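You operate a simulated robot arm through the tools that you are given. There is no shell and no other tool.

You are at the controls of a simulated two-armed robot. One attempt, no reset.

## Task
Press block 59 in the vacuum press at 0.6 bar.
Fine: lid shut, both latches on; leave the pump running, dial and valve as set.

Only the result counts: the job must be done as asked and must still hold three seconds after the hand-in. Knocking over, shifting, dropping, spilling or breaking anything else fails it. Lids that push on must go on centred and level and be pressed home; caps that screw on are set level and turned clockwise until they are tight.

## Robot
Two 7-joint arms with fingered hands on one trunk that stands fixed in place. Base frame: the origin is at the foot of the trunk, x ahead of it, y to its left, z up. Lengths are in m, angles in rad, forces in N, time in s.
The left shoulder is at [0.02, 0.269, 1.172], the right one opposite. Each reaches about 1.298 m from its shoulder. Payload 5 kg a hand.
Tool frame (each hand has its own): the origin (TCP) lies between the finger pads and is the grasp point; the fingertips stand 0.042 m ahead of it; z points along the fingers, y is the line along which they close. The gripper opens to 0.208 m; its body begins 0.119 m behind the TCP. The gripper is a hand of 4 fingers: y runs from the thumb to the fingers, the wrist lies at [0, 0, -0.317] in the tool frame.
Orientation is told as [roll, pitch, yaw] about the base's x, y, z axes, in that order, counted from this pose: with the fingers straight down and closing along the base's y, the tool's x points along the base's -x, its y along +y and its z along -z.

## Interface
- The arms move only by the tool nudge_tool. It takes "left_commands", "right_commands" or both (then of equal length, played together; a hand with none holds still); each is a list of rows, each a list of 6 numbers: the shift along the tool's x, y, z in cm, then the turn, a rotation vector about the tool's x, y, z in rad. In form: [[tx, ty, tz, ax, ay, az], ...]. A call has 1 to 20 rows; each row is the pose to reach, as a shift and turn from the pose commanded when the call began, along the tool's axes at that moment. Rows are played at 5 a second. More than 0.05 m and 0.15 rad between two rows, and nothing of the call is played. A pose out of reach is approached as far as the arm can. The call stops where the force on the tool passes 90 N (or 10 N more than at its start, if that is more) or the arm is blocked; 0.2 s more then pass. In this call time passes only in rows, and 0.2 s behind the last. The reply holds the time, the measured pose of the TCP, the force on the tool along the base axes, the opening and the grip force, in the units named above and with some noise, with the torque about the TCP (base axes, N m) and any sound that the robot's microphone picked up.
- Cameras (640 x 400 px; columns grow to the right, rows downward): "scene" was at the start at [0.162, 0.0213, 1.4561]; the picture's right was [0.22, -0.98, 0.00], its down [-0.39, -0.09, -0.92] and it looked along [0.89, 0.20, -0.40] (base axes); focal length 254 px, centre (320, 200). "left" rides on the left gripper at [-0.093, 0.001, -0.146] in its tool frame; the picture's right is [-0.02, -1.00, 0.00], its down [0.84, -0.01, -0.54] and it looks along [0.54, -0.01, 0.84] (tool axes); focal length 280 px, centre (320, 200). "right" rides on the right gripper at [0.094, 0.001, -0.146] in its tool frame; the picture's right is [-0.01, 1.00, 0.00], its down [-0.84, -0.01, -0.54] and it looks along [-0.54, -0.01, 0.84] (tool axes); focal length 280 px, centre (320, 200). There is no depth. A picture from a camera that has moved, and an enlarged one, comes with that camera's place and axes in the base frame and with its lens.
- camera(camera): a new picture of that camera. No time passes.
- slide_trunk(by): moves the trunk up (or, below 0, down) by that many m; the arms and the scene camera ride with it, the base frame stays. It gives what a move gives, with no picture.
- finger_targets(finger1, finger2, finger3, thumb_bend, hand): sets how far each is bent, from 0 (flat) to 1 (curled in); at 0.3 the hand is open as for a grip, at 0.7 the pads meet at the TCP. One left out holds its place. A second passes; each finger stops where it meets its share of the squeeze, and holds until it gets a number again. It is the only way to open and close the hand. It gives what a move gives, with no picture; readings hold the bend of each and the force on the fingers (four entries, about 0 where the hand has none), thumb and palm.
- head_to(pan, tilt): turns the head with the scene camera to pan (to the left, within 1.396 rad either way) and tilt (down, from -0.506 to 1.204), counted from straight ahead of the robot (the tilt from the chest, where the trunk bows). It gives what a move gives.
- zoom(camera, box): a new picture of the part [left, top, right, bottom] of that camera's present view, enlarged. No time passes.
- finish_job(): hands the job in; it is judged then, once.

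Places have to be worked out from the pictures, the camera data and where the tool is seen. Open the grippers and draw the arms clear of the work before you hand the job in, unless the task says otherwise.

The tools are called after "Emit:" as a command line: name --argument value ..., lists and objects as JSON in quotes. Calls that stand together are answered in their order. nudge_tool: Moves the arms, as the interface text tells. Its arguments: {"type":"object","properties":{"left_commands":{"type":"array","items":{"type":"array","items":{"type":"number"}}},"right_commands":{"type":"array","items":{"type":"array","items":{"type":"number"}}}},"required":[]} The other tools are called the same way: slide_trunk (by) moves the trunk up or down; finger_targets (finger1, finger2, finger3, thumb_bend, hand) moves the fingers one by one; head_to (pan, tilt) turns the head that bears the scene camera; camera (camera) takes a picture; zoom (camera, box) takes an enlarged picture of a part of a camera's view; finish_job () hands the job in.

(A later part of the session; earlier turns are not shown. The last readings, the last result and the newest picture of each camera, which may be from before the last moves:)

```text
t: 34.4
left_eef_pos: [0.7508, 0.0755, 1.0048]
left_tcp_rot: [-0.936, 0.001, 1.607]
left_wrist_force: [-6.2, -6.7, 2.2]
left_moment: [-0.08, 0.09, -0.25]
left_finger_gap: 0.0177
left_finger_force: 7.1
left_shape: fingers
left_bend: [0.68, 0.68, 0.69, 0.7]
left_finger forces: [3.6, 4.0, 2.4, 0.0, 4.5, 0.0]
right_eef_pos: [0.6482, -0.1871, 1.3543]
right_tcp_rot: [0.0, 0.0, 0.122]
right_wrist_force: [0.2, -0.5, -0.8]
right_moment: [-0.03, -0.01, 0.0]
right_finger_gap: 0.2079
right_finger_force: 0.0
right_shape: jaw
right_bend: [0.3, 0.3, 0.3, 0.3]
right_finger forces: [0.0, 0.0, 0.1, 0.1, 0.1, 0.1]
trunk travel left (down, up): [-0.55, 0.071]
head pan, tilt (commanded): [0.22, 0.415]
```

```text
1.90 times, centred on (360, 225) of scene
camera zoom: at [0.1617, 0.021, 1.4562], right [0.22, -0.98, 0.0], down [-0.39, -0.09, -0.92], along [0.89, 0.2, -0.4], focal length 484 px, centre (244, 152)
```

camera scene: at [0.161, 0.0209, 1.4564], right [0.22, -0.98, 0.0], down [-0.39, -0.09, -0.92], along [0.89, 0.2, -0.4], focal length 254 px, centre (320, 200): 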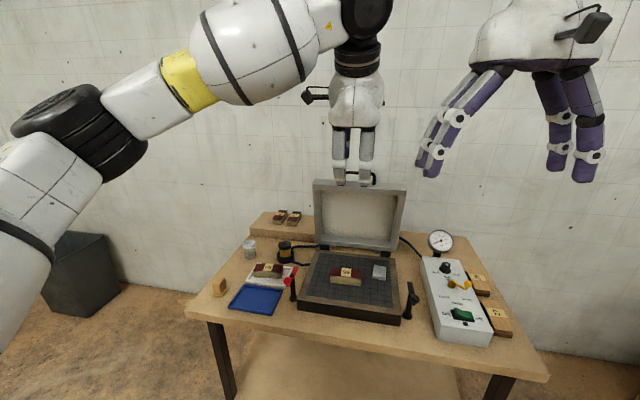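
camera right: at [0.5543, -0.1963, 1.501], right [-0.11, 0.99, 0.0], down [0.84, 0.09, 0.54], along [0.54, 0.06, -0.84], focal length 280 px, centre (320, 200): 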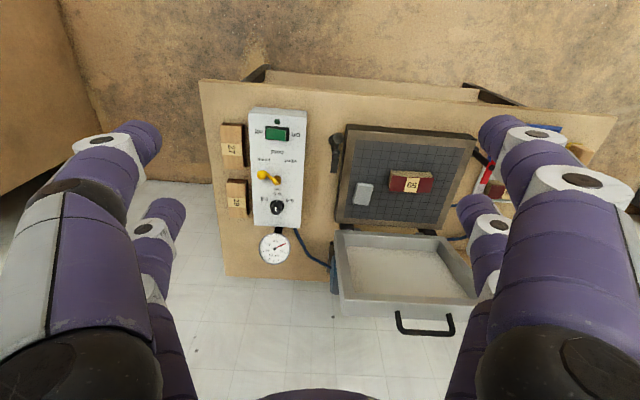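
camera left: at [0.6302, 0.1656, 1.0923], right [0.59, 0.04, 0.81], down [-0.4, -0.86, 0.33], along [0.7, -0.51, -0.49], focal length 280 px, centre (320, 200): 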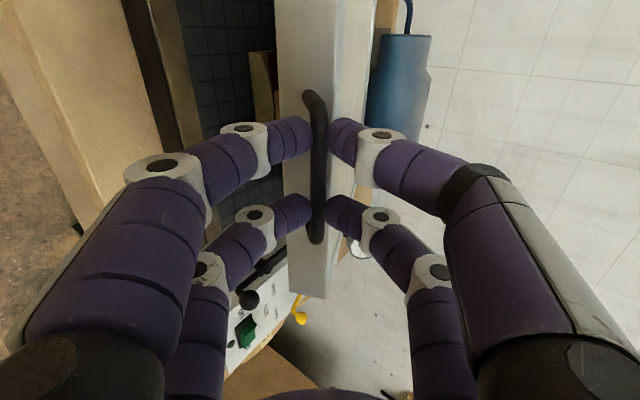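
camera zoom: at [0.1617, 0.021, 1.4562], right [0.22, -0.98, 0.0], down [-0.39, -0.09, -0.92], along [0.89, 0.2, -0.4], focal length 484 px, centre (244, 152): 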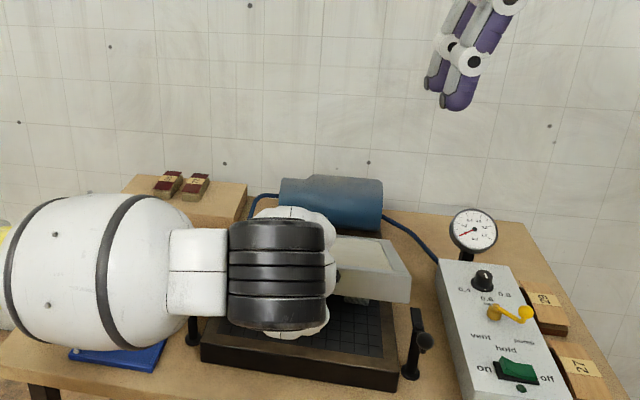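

The lid is about 57° turned. I take the sideways offset back by 3 mm and go on to 1.3 rad, leaving the last bit for a closer look.

Emit:
nudge_tool --left_commands '[[0.1, 1.79, 0.31, 0.0193, 0, 0], [0.2, 3.55, 0.7, 0.0385, 0, 0], [0.3, 5.3, 1.18, 0.0578, 0, 0], [0.3, 7.01, 1.75, 0.077, 0, 0], [0.3, 8.7, 2.4, 0.0963, 0, 0], [0.3, 10.35, 3.14, 0.1155, 0, 0]]'

Emit:
camera --camera "left"

Emit:
camera --camera "scene"

Emit:
camera --camera "right"

```text
t: 35.8
left_eef_pos: [0.7148, 0.0741, 0.9042]
left_tcp_rot: [-1.052, 0.0, 1.607]
left_wrist_force: [-10.7, 9.0, 1.1]
left_moment: [0.23, 0.1, 0.19]
left_finger_gap: 0.018
left_finger_force: 8.5
left_shape: fingers
left_bend: [0.68, 0.68, 0.69, 0.7]
left_finger forces: [5.0, 5.4, 2.2, 0.0, 4.2, 0.0]
right_eef_pos: [0.648, -0.1867, 1.3559]
right_tcp_rot: [-0.001, 0.0, 0.121]
right_wrist_force: [-0.6, -0.4, 0.3]
right_moment: [0.04, -0.01, -0.02]
right_finger_gap: 0.2079
right_finger_force: 0.0
right_shape: jaw
right_bend: [0.3, 0.3, 0.3, 0.3]
right_finger forces: [0.0, 0.1, 0.0, 0.1, 0.1, 0.0]
trunk travel left (down, up): [-0.55, 0.071]
head pan, tilt (commanded): [0.22, 0.415]
```

```text
taken
camera left: at [0.5863, 0.1628, 0.9763], right [0.49, 0.03, 0.87], down [-0.43, -0.86, 0.28], along [0.76, -0.51, -0.41], focal length 280 px, centre (320, 200)
```

left: 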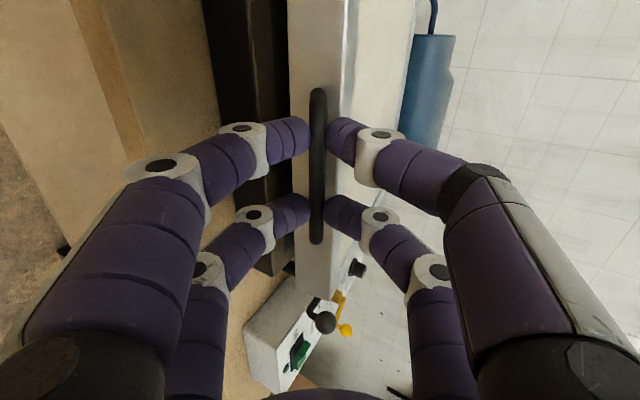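

```text
taken
camera scene: at [0.1614, 0.0218, 1.4562], right [0.22, -0.98, 0.0], down [-0.39, -0.09, -0.92], along [0.89, 0.2, -0.4], focal length 254 px, centre (320, 200)
```

scene: 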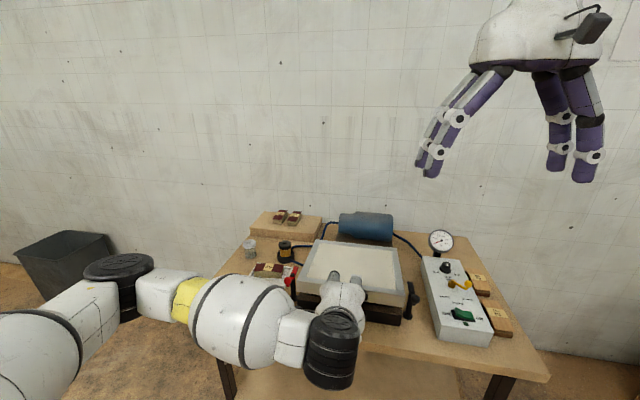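

```text
taken
camera right: at [0.5551, -0.1951, 1.5005], right [-0.11, 0.99, 0.0], down [0.84, 0.09, 0.54], along [0.54, 0.06, -0.84], focal length 280 px, centre (320, 200)
```

right: 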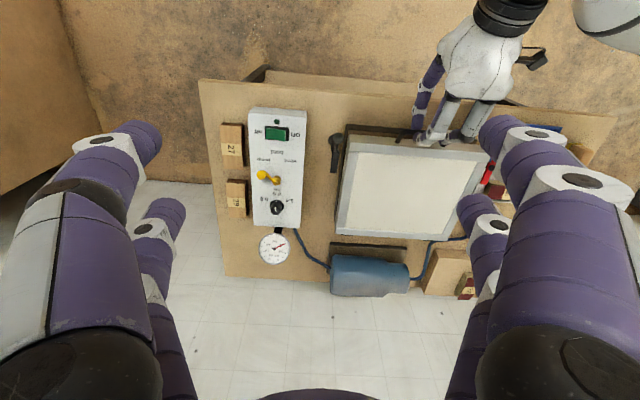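

The lid is nearly down; small side and pull forces (~10 N) show a little misfit, so I ease 5 mm toward the robot and 2 mm to +y while lowering further in small steps.

Emit:
nudge_tool --left_commands '[[-0.1, 0.95, 0.15, 0.01, 0, 0], [-0.2, 1.9, 0.3, 0.0193, 0, 0], [-0.2, 2.75, 0.6, 0.029, 0, 0], [-0.2, 3.6, 0.95, 0.0385, 0, 0]]'

Emit:
zoom --camera "scene" --box '[290, 220, 430, 340]'

Emit:
zoom --camera "right" --box '[320, 100, 510, 260]'

Emit:
camera --camera "left"

```text
t: 36.8
left_eef_pos: [0.7076, 0.0739, 0.8708]
left_tcp_rot: [-1.091, 0.001, 1.609]
left_wrist_force: [2.0, -2.7, 0.0]
left_moment: [0.0, -0.05, -0.11]
left_finger_gap: 0.0174
left_finger_force: 4.0
left_shape: fingers
left_bend: [0.68, 0.68, 0.69, 0.69]
left_finger forces: [1.6, 1.7, 1.9, 0.1, 2.8, 0.0]
right_eef_pos: [0.6479, -0.1874, 1.3546]
right_tcp_rot: [0.001, -0.001, 0.12]
right_wrist_force: [-0.2, -0.7, -0.4]
right_moment: [0.03, -0.04, 0.01]
right_finger_gap: 0.2079
right_finger_force: 0.0
right_shape: jaw
right_bend: [0.3, 0.3, 0.3, 0.3]
right_finger forces: [0.1, 0.1, 0.0, 0.1, 0.0, 0.0]
trunk travel left (down, up): [-0.55, 0.071]
head pan, tilt (commanded): [0.22, 0.415]
```

```text
3.33 times, centred on (360, 280) of scene
camera zoom: at [0.162, 0.021, 1.4562], right [0.22, -0.98, 0.0], down [-0.39, -0.09, -0.92], along [0.89, 0.2, -0.4], focal length 847 px, centre (187, -67)
```

zoom: 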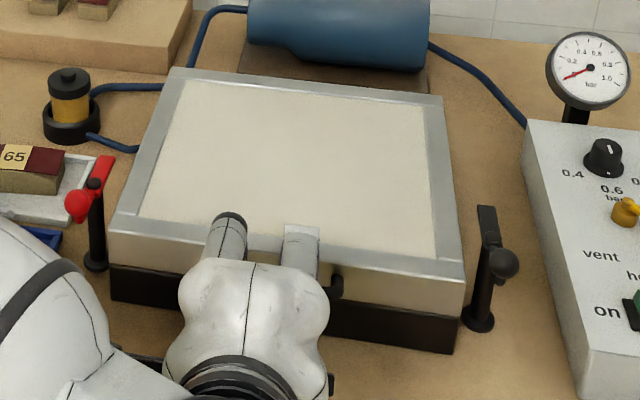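

```text
2.50 times, centred on (415, 180) of right
camera zoom: at [0.5555, -0.1962, 1.5002], right [-0.11, 0.99, 0.0], down [0.84, 0.09, 0.54], along [0.54, 0.06, -0.84], focal length 701 px, centre (82, 250)
```

zoom: 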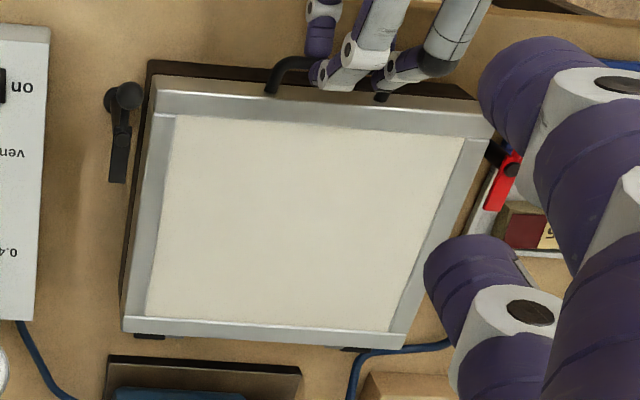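

```text
taken
camera left: at [0.5745, 0.1638, 0.9364], right [0.46, 0.03, 0.89], down [-0.44, -0.86, 0.26], along [0.77, -0.51, -0.38], focal length 280 px, centre (320, 200)
```

left: 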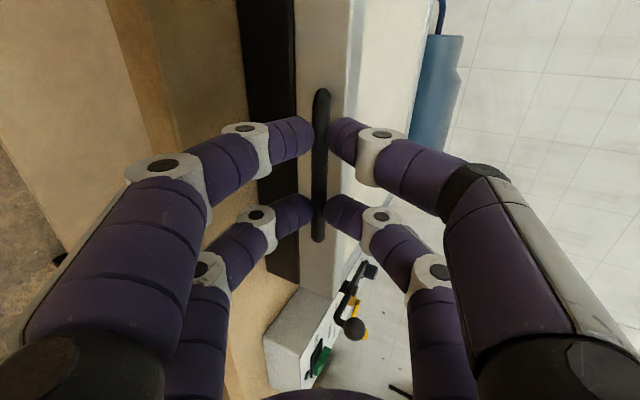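

The lid looks almost shut and forces are near zero. I lower the handle 6 mm at a time until it meets resistance.

Emit:
nudge_tool --left_commands '[[0, 0.28, 0.12, 0.004, 0, 0], [0, 0.55, 0.24, 0.008, 0, 0]]'

Emit:
nudge_tool --left_commands '[[0, 0.28, 0.12, 0.004, 0, 0], [0, 0.55, 0.24, 0.008, 0, 0]]'

Emit:
zoom --camera "scene" --box '[290, 260, 430, 340]'

Emit:
zoom --camera "left" --box '[230, 80, 400, 280]'

```text
t: 37.4
left_eef_pos: [0.707, 0.075, 0.8647]
left_tcp_rot: [-1.101, 0.0, 1.606]
left_wrist_force: [-3.6, -2.8, 18.3]
left_moment: [0.11, -0.57, -0.05]
left_finger_gap: 0.0174
left_finger_force: 9.4
left_shape: fingers
left_bend: [0.69, 0.69, 0.68, 0.69]
left_finger forces: [0.4, 0.7, 7.0, 0.0, 10.8, 0.0]
right_eef_pos: [0.6474, -0.1857, 1.3565]
right_tcp_rot: [0.0, -0.001, 0.121]
right_wrist_force: [-0.1, -0.2, 0.0]
right_moment: [0.02, -0.05, 0.01]
right_finger_gap: 0.2079
right_finger_force: 0.0
right_shape: jaw
right_bend: [0.3, 0.3, 0.3, 0.3]
right_finger forces: [0.1, 0.0, 0.0, 0.0, 0.0, 0.0]
trunk travel left (down, up): [-0.55, 0.071]
head pan, tilt (commanded): [0.22, 0.415]
```

```text
t: 38.0
left_eef_pos: [0.7052, 0.0747, 0.8617]
left_tcp_rot: [-1.114, 0.004, 1.609]
left_wrist_force: [-16.0, 0.1, 40.4]
left_moment: [0.34, -1.35, 0.13]
left_finger_gap: 0.0205
left_finger_force: 17.9
left_shape: fingers
left_bend: [0.7, 0.7, 0.66, 0.69]
left_finger forces: [0.1, 0.0, 13.9, 0.0, 21.8, 0.0]
right_eef_pos: [0.6455, -0.1851, 1.3564]
right_tcp_rot: [0.001, -0.003, 0.119]
right_wrist_force: [-0.3, 0.3, 0.3]
right_moment: [0.0, 0.02, 0.01]
right_finger_gap: 0.2079
right_finger_force: 0.1
right_shape: jaw
right_bend: [0.3, 0.3, 0.3, 0.3]
right_finger forces: [0.0, 0.0, 0.0, 0.1, 0.0, 0.0]
trunk travel left (down, up): [-0.55, 0.071]
head pan, tilt (commanded): [0.22, 0.415]
```

```text
4.57 times, centred on (360, 300) of scene
camera zoom: at [0.159, 0.0211, 1.4568], right [0.22, -0.98, 0.0], down [-0.39, -0.09, -0.92], along [0.89, 0.2, -0.4], focal length 1161 px, centre (137, -257)
```

zoom: 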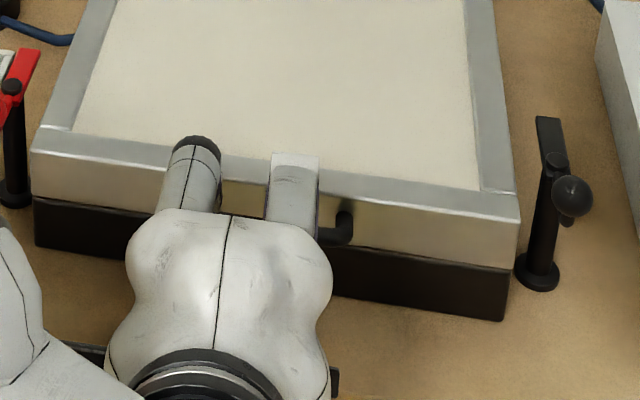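

```text
2.00 times, centred on (315, 180) of left
camera zoom: at [0.5706, 0.1634, 0.9253], right [0.44, 0.03, 0.9], down [-0.45, -0.86, 0.25], along [0.78, -0.51, -0.36], focal length 561 px, centre (330, 240)
```

zoom: 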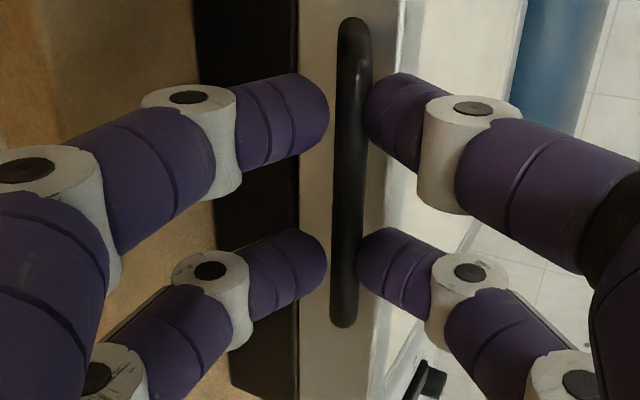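

Force jumped to 40 N: the lid is seated on the bed. I relax the push by raising 4 mm, then open the fingers a little.

Emit:
nudge_tool --left_commands '[[0, -0.2, -0.1, 0, 0, 0], [0, -0.6, -0.2, 0, 0, 0]]'

Emit:
finger_targets --hand "left" --finger1 0.62 --finger2 0.62 --finger3 0.62 --thumb_bend 0.62

Emit:
zoom --camera "scene" --box '[290, 260, 430, 340]'

Emit:
zoom --camera "left" --box '[230, 80, 400, 280]'

```text
t: 38.6
left_eef_pos: [0.7057, 0.0748, 0.864]
left_tcp_rot: [-1.104, 0.0, 1.607]
left_wrist_force: [-8.0, -1.9, 25.2]
left_moment: [0.16, -0.81, -0.03]
left_finger_gap: 0.0189
left_finger_force: 11.6
left_shape: fingers
left_bend: [0.7, 0.7, 0.66, 0.69]
left_finger forces: [0.1, 0.0, 8.9, 0.0, 13.6, 0.1]
right_eef_pos: [0.6476, -0.1859, 1.3557]
right_tcp_rot: [0.0, -0.002, 0.121]
right_wrist_force: [-0.2, -0.8, -0.3]
right_moment: [0.01, -0.02, 0.01]
right_finger_gap: 0.2078
right_finger_force: 0.1
right_shape: jaw
right_bend: [0.3, 0.3, 0.3, 0.3]
right_finger forces: [0.1, 0.0, 0.0, 0.0, 0.0, 0.1]
trunk travel left (down, up): [-0.55, 0.071]
head pan, tilt (commanded): [0.22, 0.415]
```

```text
t: 39.6
left_eef_pos: [0.7074, 0.0748, 0.8638]
left_tcp_rot: [-1.106, -0.002, 1.61]
left_wrist_force: [0.5, 0.3, -0.2]
left_moment: [0.02, 0.01, 0.0]
left_finger_gap: 0.0497
left_finger_force: 0.0
left_shape: fingers
left_bend: [0.62, 0.62, 0.62, 0.62]
left_finger forces: [0.0, 0.0, 0.0, 0.1, 0.0, 0.1]
right_eef_pos: [0.6486, -0.1874, 1.3549]
right_tcp_rot: [0.0, 0.0, 0.122]
right_wrist_force: [0.0, -0.9, -0.3]
right_moment: [0.02, 0.07, 0.0]
right_finger_gap: 0.2078
right_finger_force: 0.1
right_shape: jaw
right_bend: [0.3, 0.3, 0.3, 0.3]
right_finger forces: [0.0, 0.0, 0.0, 0.0, 0.0, 0.1]
trunk travel left (down, up): [-0.55, 0.071]
head pan, tilt (commanded): [0.22, 0.415]
```

```text
4.57 times, centred on (360, 300) of scene
camera zoom: at [0.1624, 0.0213, 1.4561], right [0.22, -0.98, 0.0], down [-0.39, -0.09, -0.92], along [0.89, 0.2, -0.4], focal length 1161 px, centre (137, -257)
```

zoom: 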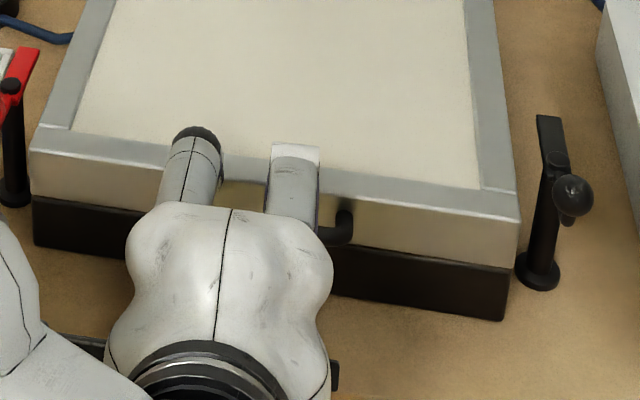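

```text
2.00 times, centred on (315, 180) of left
camera zoom: at [0.5732, 0.1637, 0.9279], right [0.45, 0.03, 0.89], down [-0.44, -0.86, 0.25], along [0.78, -0.51, -0.37], focal length 561 px, centre (330, 240)
```

zoom: 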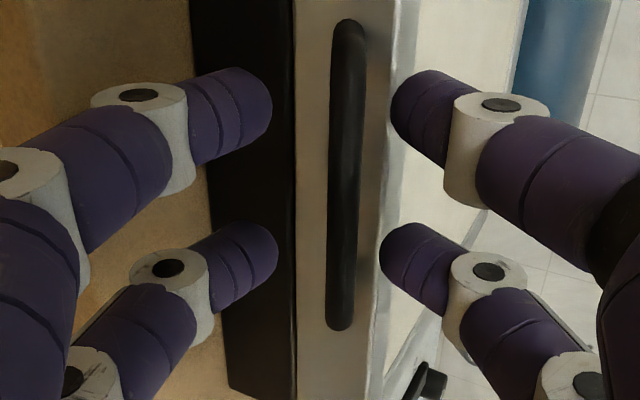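

The fingers are off the bar and the lid stays shut. I withdraw the left hand backward and up, away from the handle.

Emit:
nudge_tool --left_commands '[[0, 0, -2.0, 0, 0, 0], [0, 0, -4.5, 0, 0, 0], [0, 0, -7.5, 0, 0, 0], [0, -1.0, -10.5, 0, 0, 0], [-0.5, -4.0, -13.0, -0.1, 0, 0], [-1.5, -7.5, -15.0, -0.2, 0, 0], [-2.5, -11.0, -17.0, -0.3, 0, 0]]'

Emit:
camera --camera "scene"

Emit:
zoom --camera "scene" --box '[280, 220, 430, 340]'

Emit:
zoom --camera "right" --box '[310, 90, 500, 300]'

```text
t: 41.2
left_eef_pos: [0.603, 0.0974, 1.04]
left_tcp_rot: [-0.804, 0.0, 1.608]
left_wrist_force: [-1.1, 1.3, -0.8]
left_moment: [0.01, -0.05, 0.01]
left_finger_gap: 0.0504
left_finger_force: 0.0
left_shape: fingers
left_bend: [0.62, 0.62, 0.62, 0.62]
left_finger forces: [0.1, 0.1, 0.0, 0.1, 0.1, 0.0]
right_eef_pos: [0.6471, -0.185, 1.3561]
right_tcp_rot: [-0.001, -0.002, 0.12]
right_wrist_force: [-0.6, -0.7, 0.3]
right_moment: [0.03, -0.08, 0.01]
right_finger_gap: 0.208
right_finger_force: 0.0
right_shape: jaw
right_bend: [0.3, 0.3, 0.3, 0.3]
right_finger forces: [0.1, 0.0, 0.0, 0.0, 0.0, 0.0]
trunk travel left (down, up): [-0.55, 0.071]
head pan, tilt (commanded): [0.22, 0.415]
```

```text
taken
camera scene: at [0.1614, 0.0213, 1.4563], right [0.22, -0.98, 0.0], down [-0.39, -0.09, -0.92], along [0.89, 0.2, -0.4], focal length 254 px, centre (320, 200)
```

scene: 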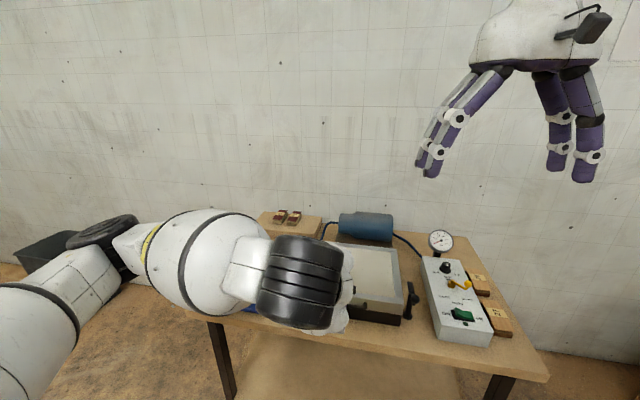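

```text
3.33 times, centred on (355, 280) of scene
camera zoom: at [0.1614, 0.0213, 1.4563], right [0.22, -0.98, 0.0], down [-0.39, -0.09, -0.92], along [0.89, 0.2, -0.4], focal length 847 px, centre (203, -67)
```

zoom: 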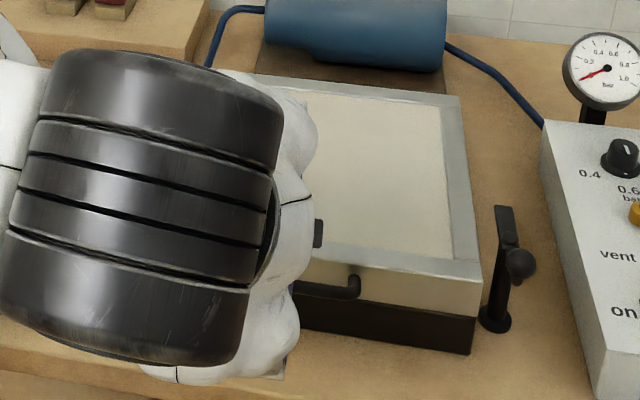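

```text
1.90 times, centred on (405, 195) of right
camera zoom: at [0.5549, -0.1957, 1.5007], right [-0.11, 0.99, 0.0], down [0.84, 0.09, 0.54], along [0.54, 0.06, -0.84], focal length 534 px, centre (158, 210)
```

zoom: 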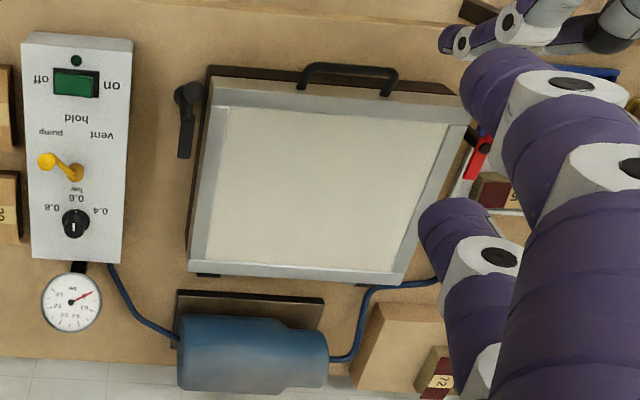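

The lid is flush on the bed. Next is the red left latch: its ball (≈(0.769, 0.264, 0.888)) has to swing toward +y so the tongue goes over the lid. I bring the left hand upright again and away from the lid, to sort out which finger to use.

Emit:
nudge_tool --left_commands '[[-2.0, -1.7, -0.2, -0.135, 0, 0], [-4.0, -3.4, -0.4, -0.27, 0, 0], [-6.0, -5.0, -0.6, -0.405, 0, 0], [-8.0, -6.7, -0.8, -0.54, 0, 0], [-10.0, -8.4, -1.0, -0.675, 0, 0], [-12.0, -10.0, -1.1, -0.806, 0, 0]]'

Emit:
finger_targets --hand "left" --finger1 0.5 --finger2 1.0 --finger3 1.0 --thumb_bend 1.0

Emit:
camera --camera "left"

Emit:
camera --camera "scene"

```text
t: 42.6
left_eef_pos: [0.66, 0.2192, 1.1172]
left_tcp_rot: [0.003, 0.001, 1.607]
left_wrist_force: [-0.1, 0.2, -0.3]
left_moment: [0.0, 0.04, -0.02]
left_finger_gap: 0.0503
left_finger_force: 0.0
left_shape: fingers
left_bend: [0.62, 0.62, 0.62, 0.62]
left_finger forces: [0.0, 0.0, 0.0, 0.0, 0.0, 0.0]
right_eef_pos: [0.6485, -0.1863, 1.3548]
right_tcp_rot: [0.0, 0.0, 0.12]
right_wrist_force: [-0.1, 1.1, -0.8]
right_moment: [-0.01, -0.05, 0.0]
right_finger_gap: 0.2081
right_finger_force: 0.1
right_shape: jaw
right_bend: [0.3, 0.3, 0.3, 0.3]
right_finger forces: [0.0, 0.1, 0.0, 0.0, 0.1, 0.0]
trunk travel left (down, up): [-0.55, 0.071]
head pan, tilt (commanded): [0.22, 0.415]
```

```text
t: 43.6
left_eef_pos: [0.6596, 0.2199, 1.1173]
left_tcp_rot: [0.001, -0.001, 1.608]
left_wrist_force: [-0.2, -0.9, 0.2]
left_moment: [0.0, 0.0, 0.01]
left_finger_gap: 0.0623
left_finger_force: 0.0
left_shape: fingers
left_bend: [0.5, 0.72, 0.72, 1.0]
left_finger forces: [0.1, 0.0, 0.0, 0.1, 0.1, 0.0]
right_eef_pos: [0.6484, -0.1864, 1.3542]
right_tcp_rot: [0.0, -0.001, 0.12]
right_wrist_force: [0.2, -0.3, 0.3]
right_moment: [0.0, 0.02, -0.01]
right_finger_gap: 0.2081
right_finger_force: 0.0
right_shape: jaw
right_bend: [0.3, 0.3, 0.3, 0.3]
right_finger forces: [0.0, 0.1, 0.0, 0.1, 0.0, 0.0]
trunk travel left (down, up): [-0.55, 0.071]
head pan, tilt (commanded): [0.22, 0.415]
```

```text
taken
camera left: at [0.6556, 0.3131, 1.2642], right [1.0, 0.05, 0.0], down [0.04, -0.84, 0.54], along [0.03, -0.54, -0.84], focal length 280 px, centre (320, 200)
```

left: 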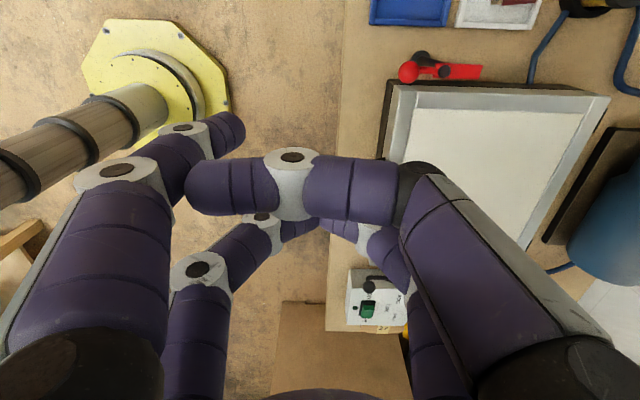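

```text
taken
camera scene: at [0.162, 0.0213, 1.4562], right [0.22, -0.98, 0.0], down [-0.39, -0.09, -0.92], along [0.89, 0.2, -0.4], focal length 254 px, centre (320, 200)
```

scene: 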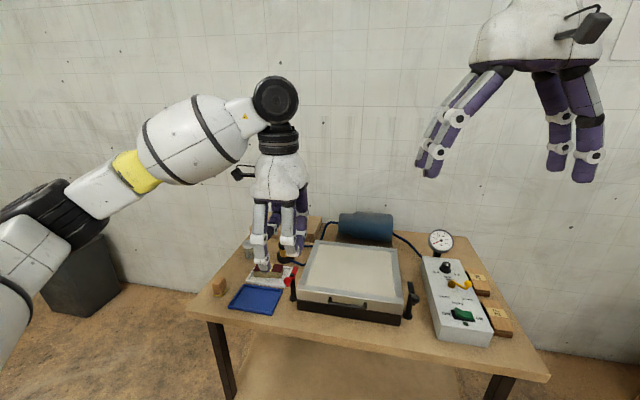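

Finger1 faces the thumb on the +y side, finger2 faces finger3 on the -y side. I want only finger1 straight, so I open finger3, curl finger2 fully, then curl finger3 over it.

Emit:
finger_targets --hand "left" --finger2 0.4 --finger3 0.4

Emit:
finger_targets --hand "left" --finger2 1.0

Emit:
finger_targets --hand "left" --finger3 1.0

Emit:
camera --camera "left"

Emit:
zoom --camera "left" --box '[370, 40, 500, 110]'

```text
t: 44.6
left_eef_pos: [0.6597, 0.2199, 1.1186]
left_tcp_rot: [0.0, 0.001, 1.607]
left_wrist_force: [0.5, -0.9, -1.1]
left_moment: [0.02, 0.0, 0.01]
left_finger_gap: 0.0624
left_finger_force: 0.0
left_shape: fingers
left_bend: [0.5, 0.4, 0.4, 1.0]
left_finger forces: [0.1, 0.1, 0.0, 0.0, 0.0, 0.0]
right_eef_pos: [0.6486, -0.1877, 1.3551]
right_tcp_rot: [-0.001, 0.001, 0.119]
right_wrist_force: [0.5, 0.1, 0.7]
right_moment: [-0.02, -0.04, -0.03]
right_finger_gap: 0.2079
right_finger_force: 0.1
right_shape: jaw
right_bend: [0.3, 0.3, 0.3, 0.3]
right_finger forces: [0.1, 0.0, 0.1, 0.0, 0.0, 0.0]
trunk travel left (down, up): [-0.55, 0.071]
head pan, tilt (commanded): [0.22, 0.415]
```

```text
t: 45.6
left_eef_pos: [0.6596, 0.2198, 1.1177]
left_tcp_rot: [0.0, 0.0, 1.607]
left_wrist_force: [0.2, 0.2, -0.3]
left_moment: [0.04, -0.01, 0.01]
left_finger_gap: 0.0624
left_finger_force: 0.1
left_shape: fingers
left_bend: [0.5, 1.0, 0.4, 1.0]
left_finger forces: [0.0, 0.0, 0.1, 0.0, 0.0, 0.0]
right_eef_pos: [0.6494, -0.1852, 1.3557]
right_tcp_rot: [0.0, -0.001, 0.121]
right_wrist_force: [0.0, -0.1, 0.5]
right_moment: [-0.03, -0.02, 0.02]
right_finger_gap: 0.208
right_finger_force: 0.1
right_shape: jaw
right_bend: [0.3, 0.3, 0.3, 0.3]
right_finger forces: [0.0, 0.0, 0.0, 0.0, 0.1, 0.0]
trunk travel left (down, up): [-0.55, 0.071]
head pan, tilt (commanded): [0.22, 0.415]
```

```text
t: 46.6
left_eef_pos: [0.6607, 0.2197, 1.1173]
left_tcp_rot: [0.0, -0.001, 1.608]
left_wrist_force: [0.1, -0.2, -0.5]
left_moment: [0.0, 0.0, 0.0]
left_finger_gap: 0.0625
left_finger_force: 0.1
left_shape: fingers
left_bend: [0.5, 1.0, 0.86, 1.0]
left_finger forces: [0.0, 0.1, 0.1, 0.0, 0.0, 0.0]
right_eef_pos: [0.6476, -0.1859, 1.355]
right_tcp_rot: [0.0, 0.001, 0.12]
right_wrist_force: [-1.0, -0.1, 0.1]
right_moment: [0.01, 0.0, -0.01]
right_finger_gap: 0.208
right_finger_force: 0.1
right_shape: jaw
right_bend: [0.3, 0.3, 0.3, 0.3]
right_finger forces: [0.0, 0.0, 0.0, 0.0, 0.1, 0.0]
trunk travel left (down, up): [-0.55, 0.071]
head pan, tilt (commanded): [0.22, 0.415]
```

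```text
taken
camera left: at [0.6556, 0.3131, 1.2642], right [1.0, 0.05, 0.0], down [0.04, -0.84, 0.54], along [0.03, -0.54, -0.84], focal length 280 px, centre (320, 200)
```

left: 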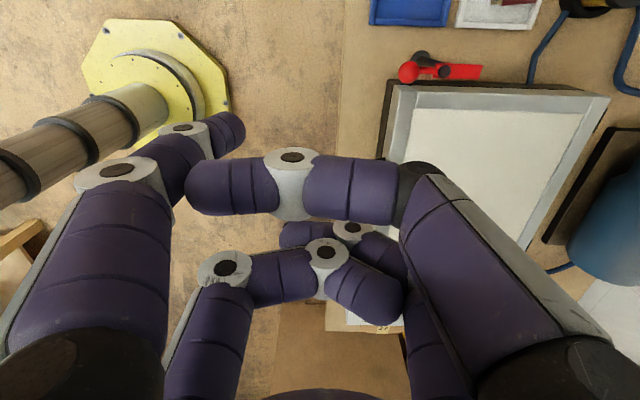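

```text
4.92 times, centred on (435, 75) of left
camera zoom: at [0.6556, 0.3131, 1.2642], right [1.0, 0.05, 0.0], down [0.04, -0.84, 0.54], along [0.03, -0.54, -0.84], focal length 1380 px, centre (-246, 815)
```

zoom: 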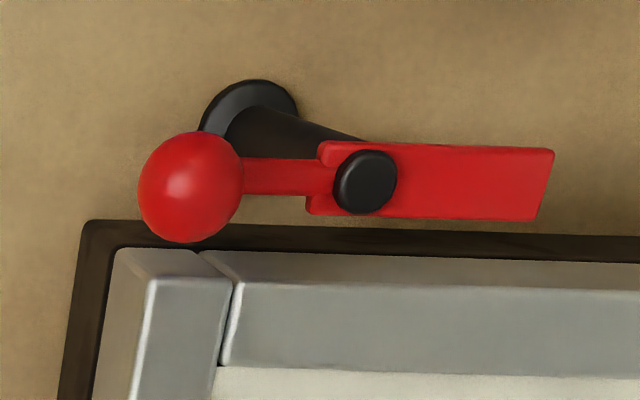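

The red ball re-measures to (0.769, 0.265) and the pivot to (0.821, 0.266); the tongue is 5 cm long. I move so that finger1 hangs on the lid side of the ball (tip near (0.769, 0.225)), still well above.

Emit:
nudge_tool --left_commands '[[0.5, -3.4, 2.3, 0, 0, 0], [1.1, -6.8, 4.7, 0, 0, 0], [1.6, -10.2, 7.0, 0, 0, 0], [2.2, -13.6, 9.4, 0, 0, 0], [2.67, -16.86, 11.7, 0, 0, 0]]'

Emit:
camera --camera "left"

Emit:
zoom --camera "scene" --box '[250, 200, 390, 320]'

```text
t: 47.8
left_eef_pos: [0.8325, 0.1981, 0.998]
left_tcp_rot: [-0.002, 0.001, 1.607]
left_wrist_force: [0.0, -0.2, -0.3]
left_moment: [-0.01, 0.1, -0.03]
left_finger_gap: 0.0626
left_finger_force: 0.1
left_shape: fingers
left_bend: [0.5, 1.0, 0.86, 1.0]
left_finger forces: [0.1, 0.0, 0.1, 0.0, 0.0, 0.0]
right_eef_pos: [0.6498, -0.1872, 1.3539]
right_tcp_rot: [-0.001, 0.001, 0.121]
right_wrist_force: [0.9, 0.0, -1.0]
right_moment: [0.05, 0.11, 0.0]
right_finger_gap: 0.208
right_finger_force: 0.1
right_shape: jaw
right_bend: [0.3, 0.3, 0.3, 0.3]
right_finger forces: [0.0, 0.0, 0.0, 0.0, 0.0, 0.1]
trunk travel left (down, up): [-0.55, 0.071]
head pan, tilt (commanded): [0.22, 0.415]
```

```text
taken
camera left: at [0.828, 0.2924, 1.145], right [1.0, 0.05, 0.0], down [0.04, -0.84, 0.54], along [0.03, -0.54, -0.84], focal length 280 px, centre (320, 200)
```

left: 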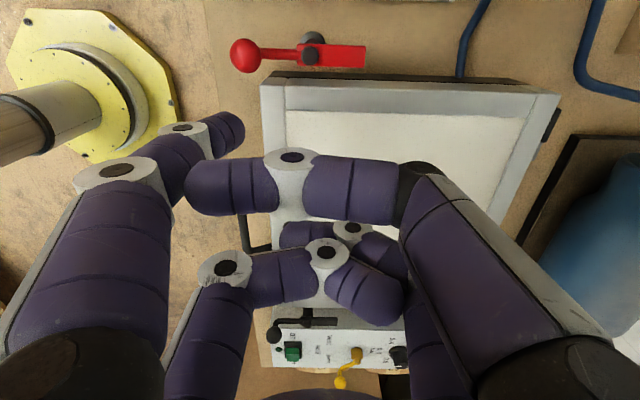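

```text
3.33 times, centred on (320, 260) of scene
camera zoom: at [0.1629, 0.021, 1.4559], right [0.22, -0.98, 0.0], down [-0.39, -0.09, -0.91], along [0.89, 0.2, -0.4], focal length 847 px, centre (320, 0)
```

zoom: 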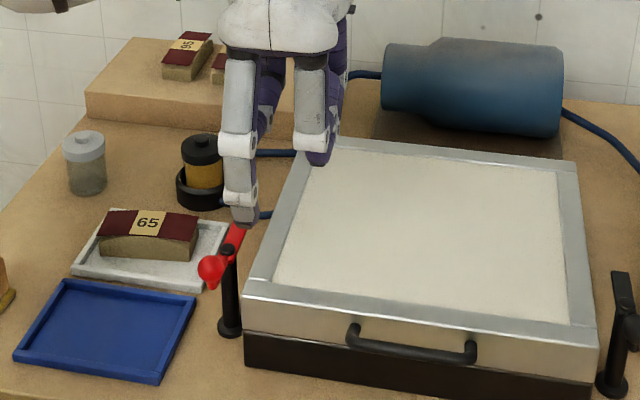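

Finger1's tip is at about (0.77, 0.231) and 5 cm below the TCP. I lower it beside the ball to tip height ≈ 0.874, above the lid top (0.856).

Emit:
nudge_tool --left_commands '[[0, 0, 2.5, 0, 0, 0], [0, 0, 4.5, 0, 0, 0], [0, 0, 6.3, 0, 0, 0], [0, 0, 7.4, 0, 0, 0]]'

Emit:
zoom --camera "scene" --box '[270, 240, 340, 310]'

Emit:
camera --camera "left"

```text
t: 48.8
left_eef_pos: [0.8279, 0.1985, 0.9261]
left_tcp_rot: [0.0, 0.001, 1.608]
left_wrist_force: [0.4, 0.2, 0.5]
left_moment: [0.0, -0.02, 0.06]
left_finger_gap: 0.0621
left_finger_force: 0.1
left_shape: fingers
left_bend: [0.5, 1.0, 0.86, 1.0]
left_finger forces: [0.0, 0.0, 0.0, 0.1, 0.1, 0.0]
right_eef_pos: [0.6488, -0.1864, 1.3552]
right_tcp_rot: [0.003, -0.002, 0.12]
right_wrist_force: [-0.6, 1.4, 0.3]
right_moment: [-0.02, -0.05, 0.02]
right_finger_gap: 0.2078
right_finger_force: 0.0
right_shape: jaw
right_bend: [0.3, 0.3, 0.3, 0.3]
right_finger forces: [0.0, 0.0, 0.0, 0.1, 0.0, 0.1]
trunk travel left (down, up): [-0.55, 0.071]
head pan, tilt (commanded): [0.22, 0.415]
```

```text
5.71 times, centred on (305, 275) of scene
camera zoom: at [0.1615, 0.0213, 1.4563], right [0.22, -0.98, 0.0], down [-0.39, -0.09, -0.92], along [0.89, 0.2, -0.4], focal length 1452 px, centre (406, -229)
```

zoom: 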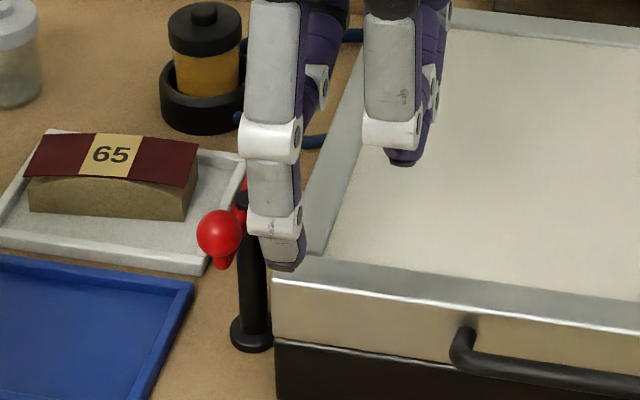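

```text
taken
camera left: at [0.8252, 0.2918, 1.0735], right [1.0, 0.05, 0.0], down [0.04, -0.84, 0.54], along [0.03, -0.54, -0.84], focal length 280 px, centre (320, 200)
```

left: 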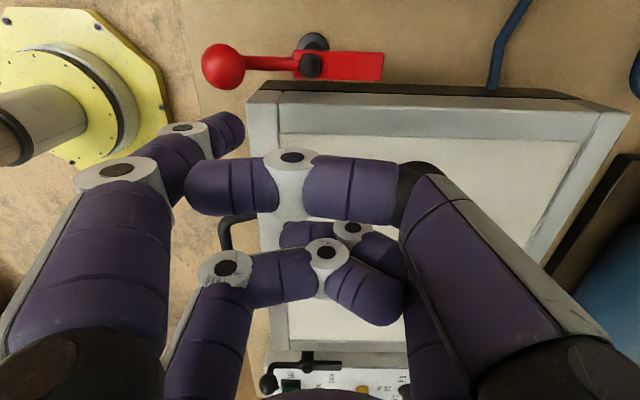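

Finger1 is right beside the ball. I push along the ball's arc, first about 30°.

Emit:
nudge_tool --left_commands '[[-1.25, -0.1, 0, 0, 0, 0], [-2.0, 0.15, 0, 0, 0, 0], [-2.71, 0.33, 0, 0, 0, 0], [-3.5, 0.37, 0, 0, 0, 0], [-4.24, 0.37, 0, 0, 0, 0]]'

Emit:
zoom --camera "scene" --box '[270, 240, 340, 310]'

Emit:
camera --camera "left"

```text
t: 50.0
left_eef_pos: [0.8239, 0.2407, 0.9271]
left_tcp_rot: [0.001, 0.0, 1.607]
left_wrist_force: [-0.3, -0.4, 0.6]
left_moment: [-0.03, 0.02, -0.01]
left_finger_gap: 0.0623
left_finger_force: 0.7
left_shape: fingers
left_bend: [0.5, 1.0, 0.86, 1.0]
left_finger forces: [0.1, 0.0, 0.0, 0.1, 0.0, 0.0]
right_eef_pos: [0.648, -0.1863, 1.3549]
right_tcp_rot: [0.0, -0.001, 0.119]
right_wrist_force: [-0.9, -0.7, 0.6]
right_moment: [0.0, 0.01, 0.01]
right_finger_gap: 0.2081
right_finger_force: 0.1
right_shape: jaw
right_bend: [0.3, 0.3, 0.3, 0.3]
right_finger forces: [0.1, 0.1, 0.0, 0.0, 0.1, 0.0]
trunk travel left (down, up): [-0.55, 0.071]
head pan, tilt (commanded): [0.22, 0.415]
```

```text
5.71 times, centred on (305, 275) of scene
camera zoom: at [0.162, 0.0215, 1.4561], right [0.22, -0.98, 0.0], down [-0.39, -0.09, -0.92], along [0.89, 0.2, -0.4], focal length 1452 px, centre (406, -229)
```

zoom: 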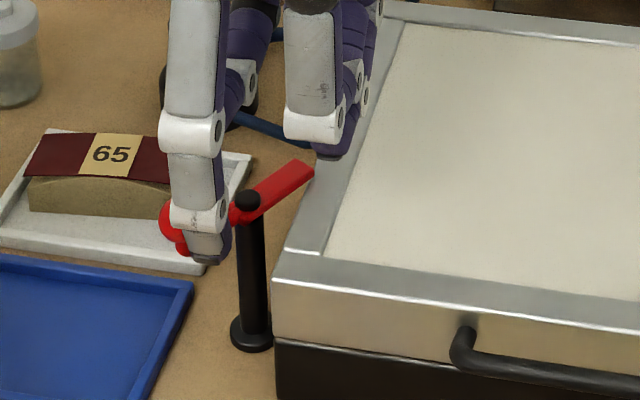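

```text
taken
camera left: at [0.8212, 0.3339, 1.0731], right [1.0, 0.05, 0.0], down [0.04, -0.84, 0.54], along [0.03, -0.54, -0.84], focal length 280 px, centre (320, 200)
```

left: 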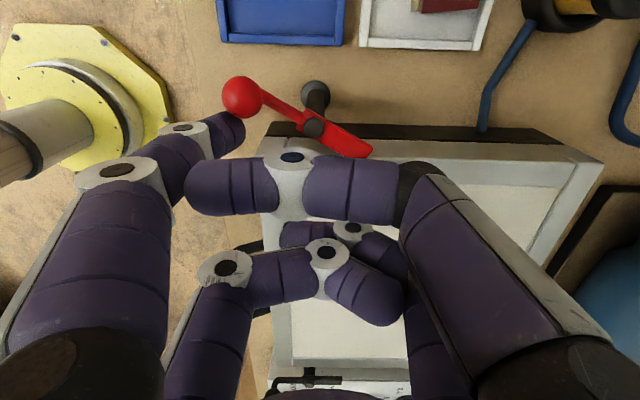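

The latch turned about 35° with hardly any force. I continue along the arc to about 90°.

Emit:
nudge_tool --left_commands '[[-0.75, -0.15, 0, 0, 0, 0], [-1.47, -0.37, 0, 0, 0, 0], [-2.15, -0.7, 0, 0, 0, 0], [-2.82, -1.1, 0, 0, 0, 0], [-3.4, -1.6, 0, 0, 0, 0], [-3.91, -2.15, 0, 0, 0, 0], [-4.35, -2.8, 0, 0, 0, 0], [-4.7, -3.45, 0, 0, 0, 0]]'

Emit:
zoom --camera "scene" --box '[270, 240, 340, 310]'

Emit:
camera --camera "left"

```text
t: 51.8
left_eef_pos: [0.8576, 0.2869, 0.9267]
left_tcp_rot: [-0.001, 0.0, 1.608]
left_wrist_force: [-4.2, -4.1, 0.7]
left_moment: [-0.13, 0.18, 0.34]
left_finger_gap: 0.0641
left_finger_force: 2.6
left_shape: fingers
left_bend: [0.48, 1.0, 0.86, 1.0]
left_finger forces: [4.5, 0.1, 0.0, 0.1, 0.0, 0.1]
right_eef_pos: [0.6483, -0.1872, 1.3563]
right_tcp_rot: [0.0, 0.0, 0.121]
right_wrist_force: [-0.2, -0.6, 0.0]
right_moment: [0.01, 0.0, 0.0]
right_finger_gap: 0.2078
right_finger_force: 0.0
right_shape: jaw
right_bend: [0.3, 0.3, 0.3, 0.3]
right_finger forces: [0.0, 0.0, 0.0, 0.0, 0.0, 0.0]
trunk travel left (down, up): [-0.55, 0.071]
head pan, tilt (commanded): [0.22, 0.415]
```

```text
5.71 times, centred on (305, 275) of scene
camera zoom: at [0.1618, 0.021, 1.4562], right [0.22, -0.98, 0.0], down [-0.39, -0.09, -0.92], along [0.89, 0.2, -0.4], focal length 1452 px, centre (406, -229)
```

zoom: 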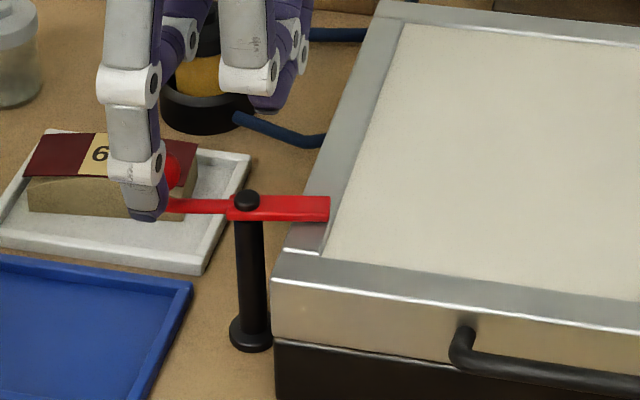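

```text
taken
camera left: at [0.8535, 0.3811, 1.0736], right [1.0, 0.05, 0.0], down [0.04, -0.84, 0.54], along [0.03, -0.54, -0.84], focal length 280 px, centre (320, 200)
```

left: 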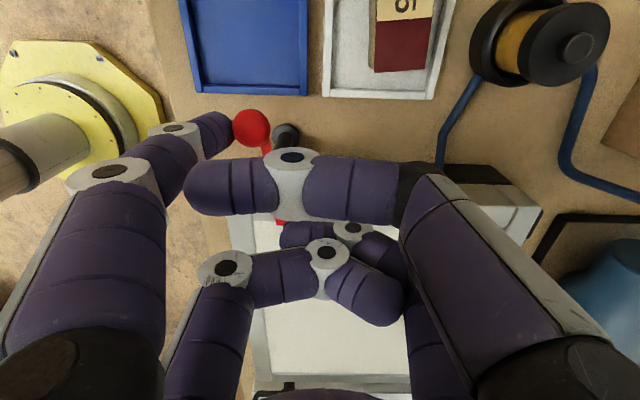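

The tongue now lies across the lid and resistance rose to about 6 N, so it may be at its stop. I zoom in to check the angle.

Emit:
zoom --camera "left" --box '[210, 90, 330, 240]'

Emit:
zoom --camera "right" --box '[400, 110, 520, 230]'

Emit:
zoom --camera "scene" --box '[280, 255, 330, 305]'

```text
2.67 times, centred on (270, 165) of left
camera zoom: at [0.8535, 0.3811, 1.0736], right [1.0, 0.05, 0.0], down [0.04, -0.84, 0.54], along [0.03, -0.54, -0.84], focal length 748 px, centre (453, 293)
```

zoom: 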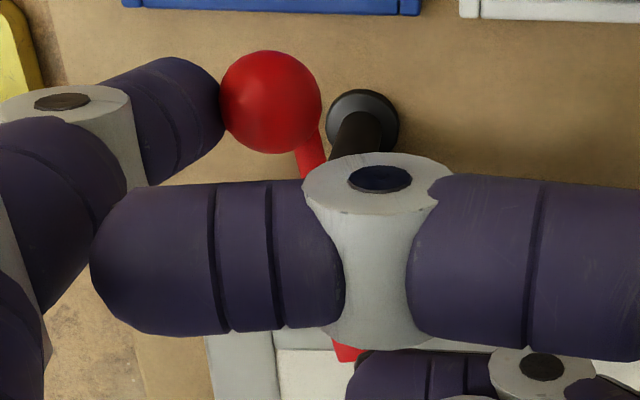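

```text
3.33 times, centred on (460, 170) of right
camera zoom: at [0.5554, -0.1961, 1.5003], right [-0.11, 0.99, 0.0], down [0.84, 0.09, 0.54], along [0.54, 0.06, -0.84], focal length 935 px, centre (-147, 300)
```

zoom: 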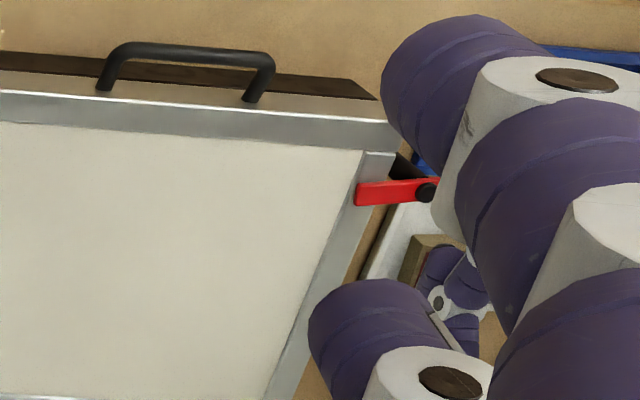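

```text
8.00 times, centred on (305, 280) of scene
camera zoom: at [0.1618, 0.021, 1.4562], right [0.22, -0.98, 0.0], down [-0.39, -0.09, -0.92], along [0.89, 0.2, -0.4], focal length 2032 px, centre (440, -440)
```

zoom: 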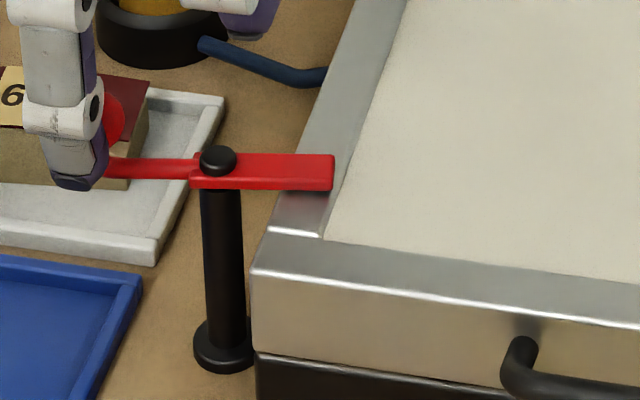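

The ball stands at about 79° of swing, so the tongue could go about 10° further. I push another centimetre in +x and watch the force.

Emit:
nudge_tool --left_commands '[[-0.05, -0.35, 0, 0, 0, 0], [-0.05, -0.7, 0, 0, 0, 0], [-0.05, -1.05, 0, 0, 0, 0]]'

Emit:
zoom --camera "left" --box '[210, 90, 330, 240]'

Emit:
zoom --camera "scene" --box '[280, 255, 330, 305]'

```text
t: 52.6
left_eef_pos: [0.8683, 0.2891, 0.9267]
left_tcp_rot: [0.002, -0.001, 1.608]
left_wrist_force: [-10.4, -5.5, 1.0]
left_moment: [-0.13, 0.46, 0.63]
left_finger_gap: 0.0668
left_finger_force: 4.8
left_shape: fingers
left_bend: [0.44, 1.0, 0.86, 1.0]
left_finger forces: [10.3, 0.1, 0.0, 0.0, 0.1, 0.0]
right_eef_pos: [0.6486, -0.1882, 1.3546]
right_tcp_rot: [0.0, -0.002, 0.12]
right_wrist_force: [0.5, 0.7, 0.0]
right_moment: [-0.02, 0.0, 0.01]
right_finger_gap: 0.2077
right_finger_force: 0.0
right_shape: jaw
right_bend: [0.3, 0.3, 0.3, 0.3]
right_finger forces: [0.0, 0.0, 0.0, 0.1, 0.0, 0.0]
trunk travel left (down, up): [-0.55, 0.071]
head pan, tilt (commanded): [0.22, 0.415]
```

```text
2.67 times, centred on (270, 165) of left
camera zoom: at [0.8641, 0.3825, 1.0738], right [1.0, 0.05, 0.0], down [0.04, -0.84, 0.54], along [0.03, -0.54, -0.84], focal length 748 px, centre (453, 293)
```

zoom: 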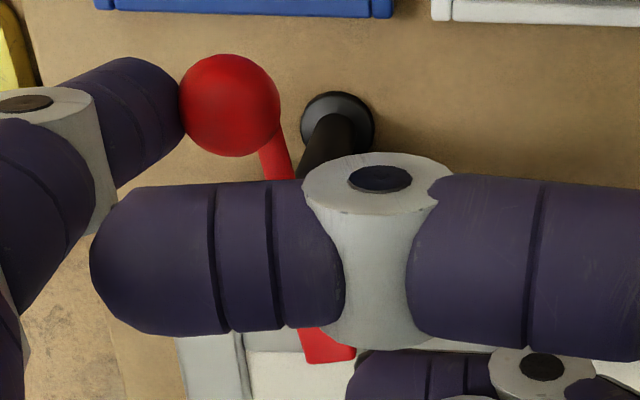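

```text
8.00 times, centred on (305, 280) of scene
camera zoom: at [0.1614, 0.021, 1.4562], right [0.22, -0.98, 0.0], down [-0.39, -0.09, -0.92], along [0.89, 0.2, -0.4], focal length 2032 px, centre (440, -440)
```

zoom: 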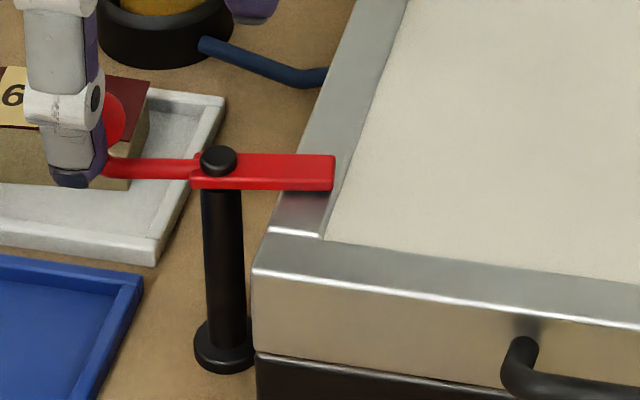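

With 10 N the lever does not move any further: the red latch is at its stop with its tongue over the lid. I back the finger off and lift the hand clear.

Emit:
nudge_tool --left_commands '[[0, 1.0, 0, 0, 0, 0], [0, 2.5, 0, 0, 0, 0], [0, 2.8, -2.5, 0, 0, 0], [0, 3.0, -6.0, 0, 0, 0], [0, 3.5, -10.0, 0, 0, 0], [-1.0, 5.5, -14.0, 0, 0, 0], [-2.0, 8.0, -17.5, 0, 0, 0], [-3.0, 11.0, -20.0, 0, 0, 0]]'

Emit:
zoom --camera "scene" --box '[260, 220, 420, 330]'

Emit:
camera --camera "left"

```text
t: 54.4
left_eef_pos: [0.7572, 0.3171, 1.1252]
left_tcp_rot: [-0.003, 0.003, 1.608]
left_wrist_force: [-1.3, 0.6, -1.2]
left_moment: [-0.04, -0.08, 0.0]
left_finger_gap: 0.0628
left_finger_force: 0.0
left_shape: fingers
left_bend: [0.5, 1.0, 0.86, 1.0]
left_finger forces: [0.1, 0.0, 0.1, 0.0, 0.0, 0.1]
right_eef_pos: [0.6487, -0.1853, 1.3555]
right_tcp_rot: [0.0, 0.0, 0.12]
right_wrist_force: [-0.4, 0.5, 1.6]
right_moment: [-0.1, -0.14, -0.05]
right_finger_gap: 0.2081
right_finger_force: 0.1
right_shape: jaw
right_bend: [0.3, 0.3, 0.3, 0.3]
right_finger forces: [0.1, 0.1, 0.0, 0.0, 0.1, 0.1]
trunk travel left (down, up): [-0.55, 0.071]
head pan, tilt (commanded): [0.22, 0.415]
```

```text
3.64 times, centred on (340, 275) of scene
camera zoom: at [0.1612, 0.022, 1.4563], right [0.22, -0.98, 0.0], down [-0.39, -0.09, -0.92], along [0.89, 0.2, -0.4], focal length 924 px, centre (247, -73)
```

zoom: 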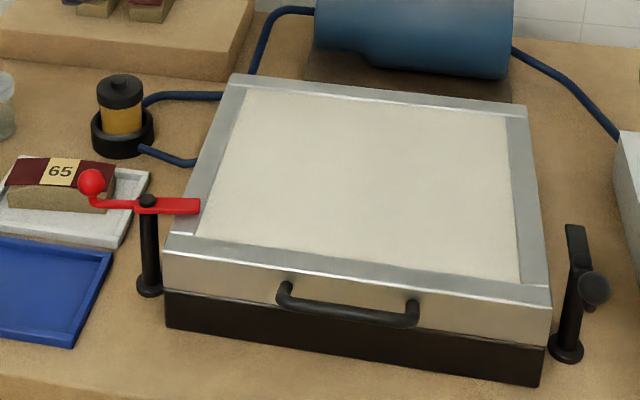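

```text
taken
camera left: at [0.7521, 0.4112, 1.273], right [1.0, 0.05, 0.0], down [0.04, -0.84, 0.54], along [0.03, -0.54, -0.84], focal length 280 px, centre (320, 200)
```

left: 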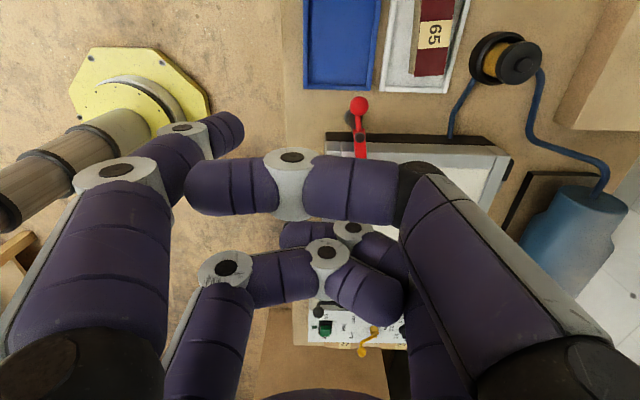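

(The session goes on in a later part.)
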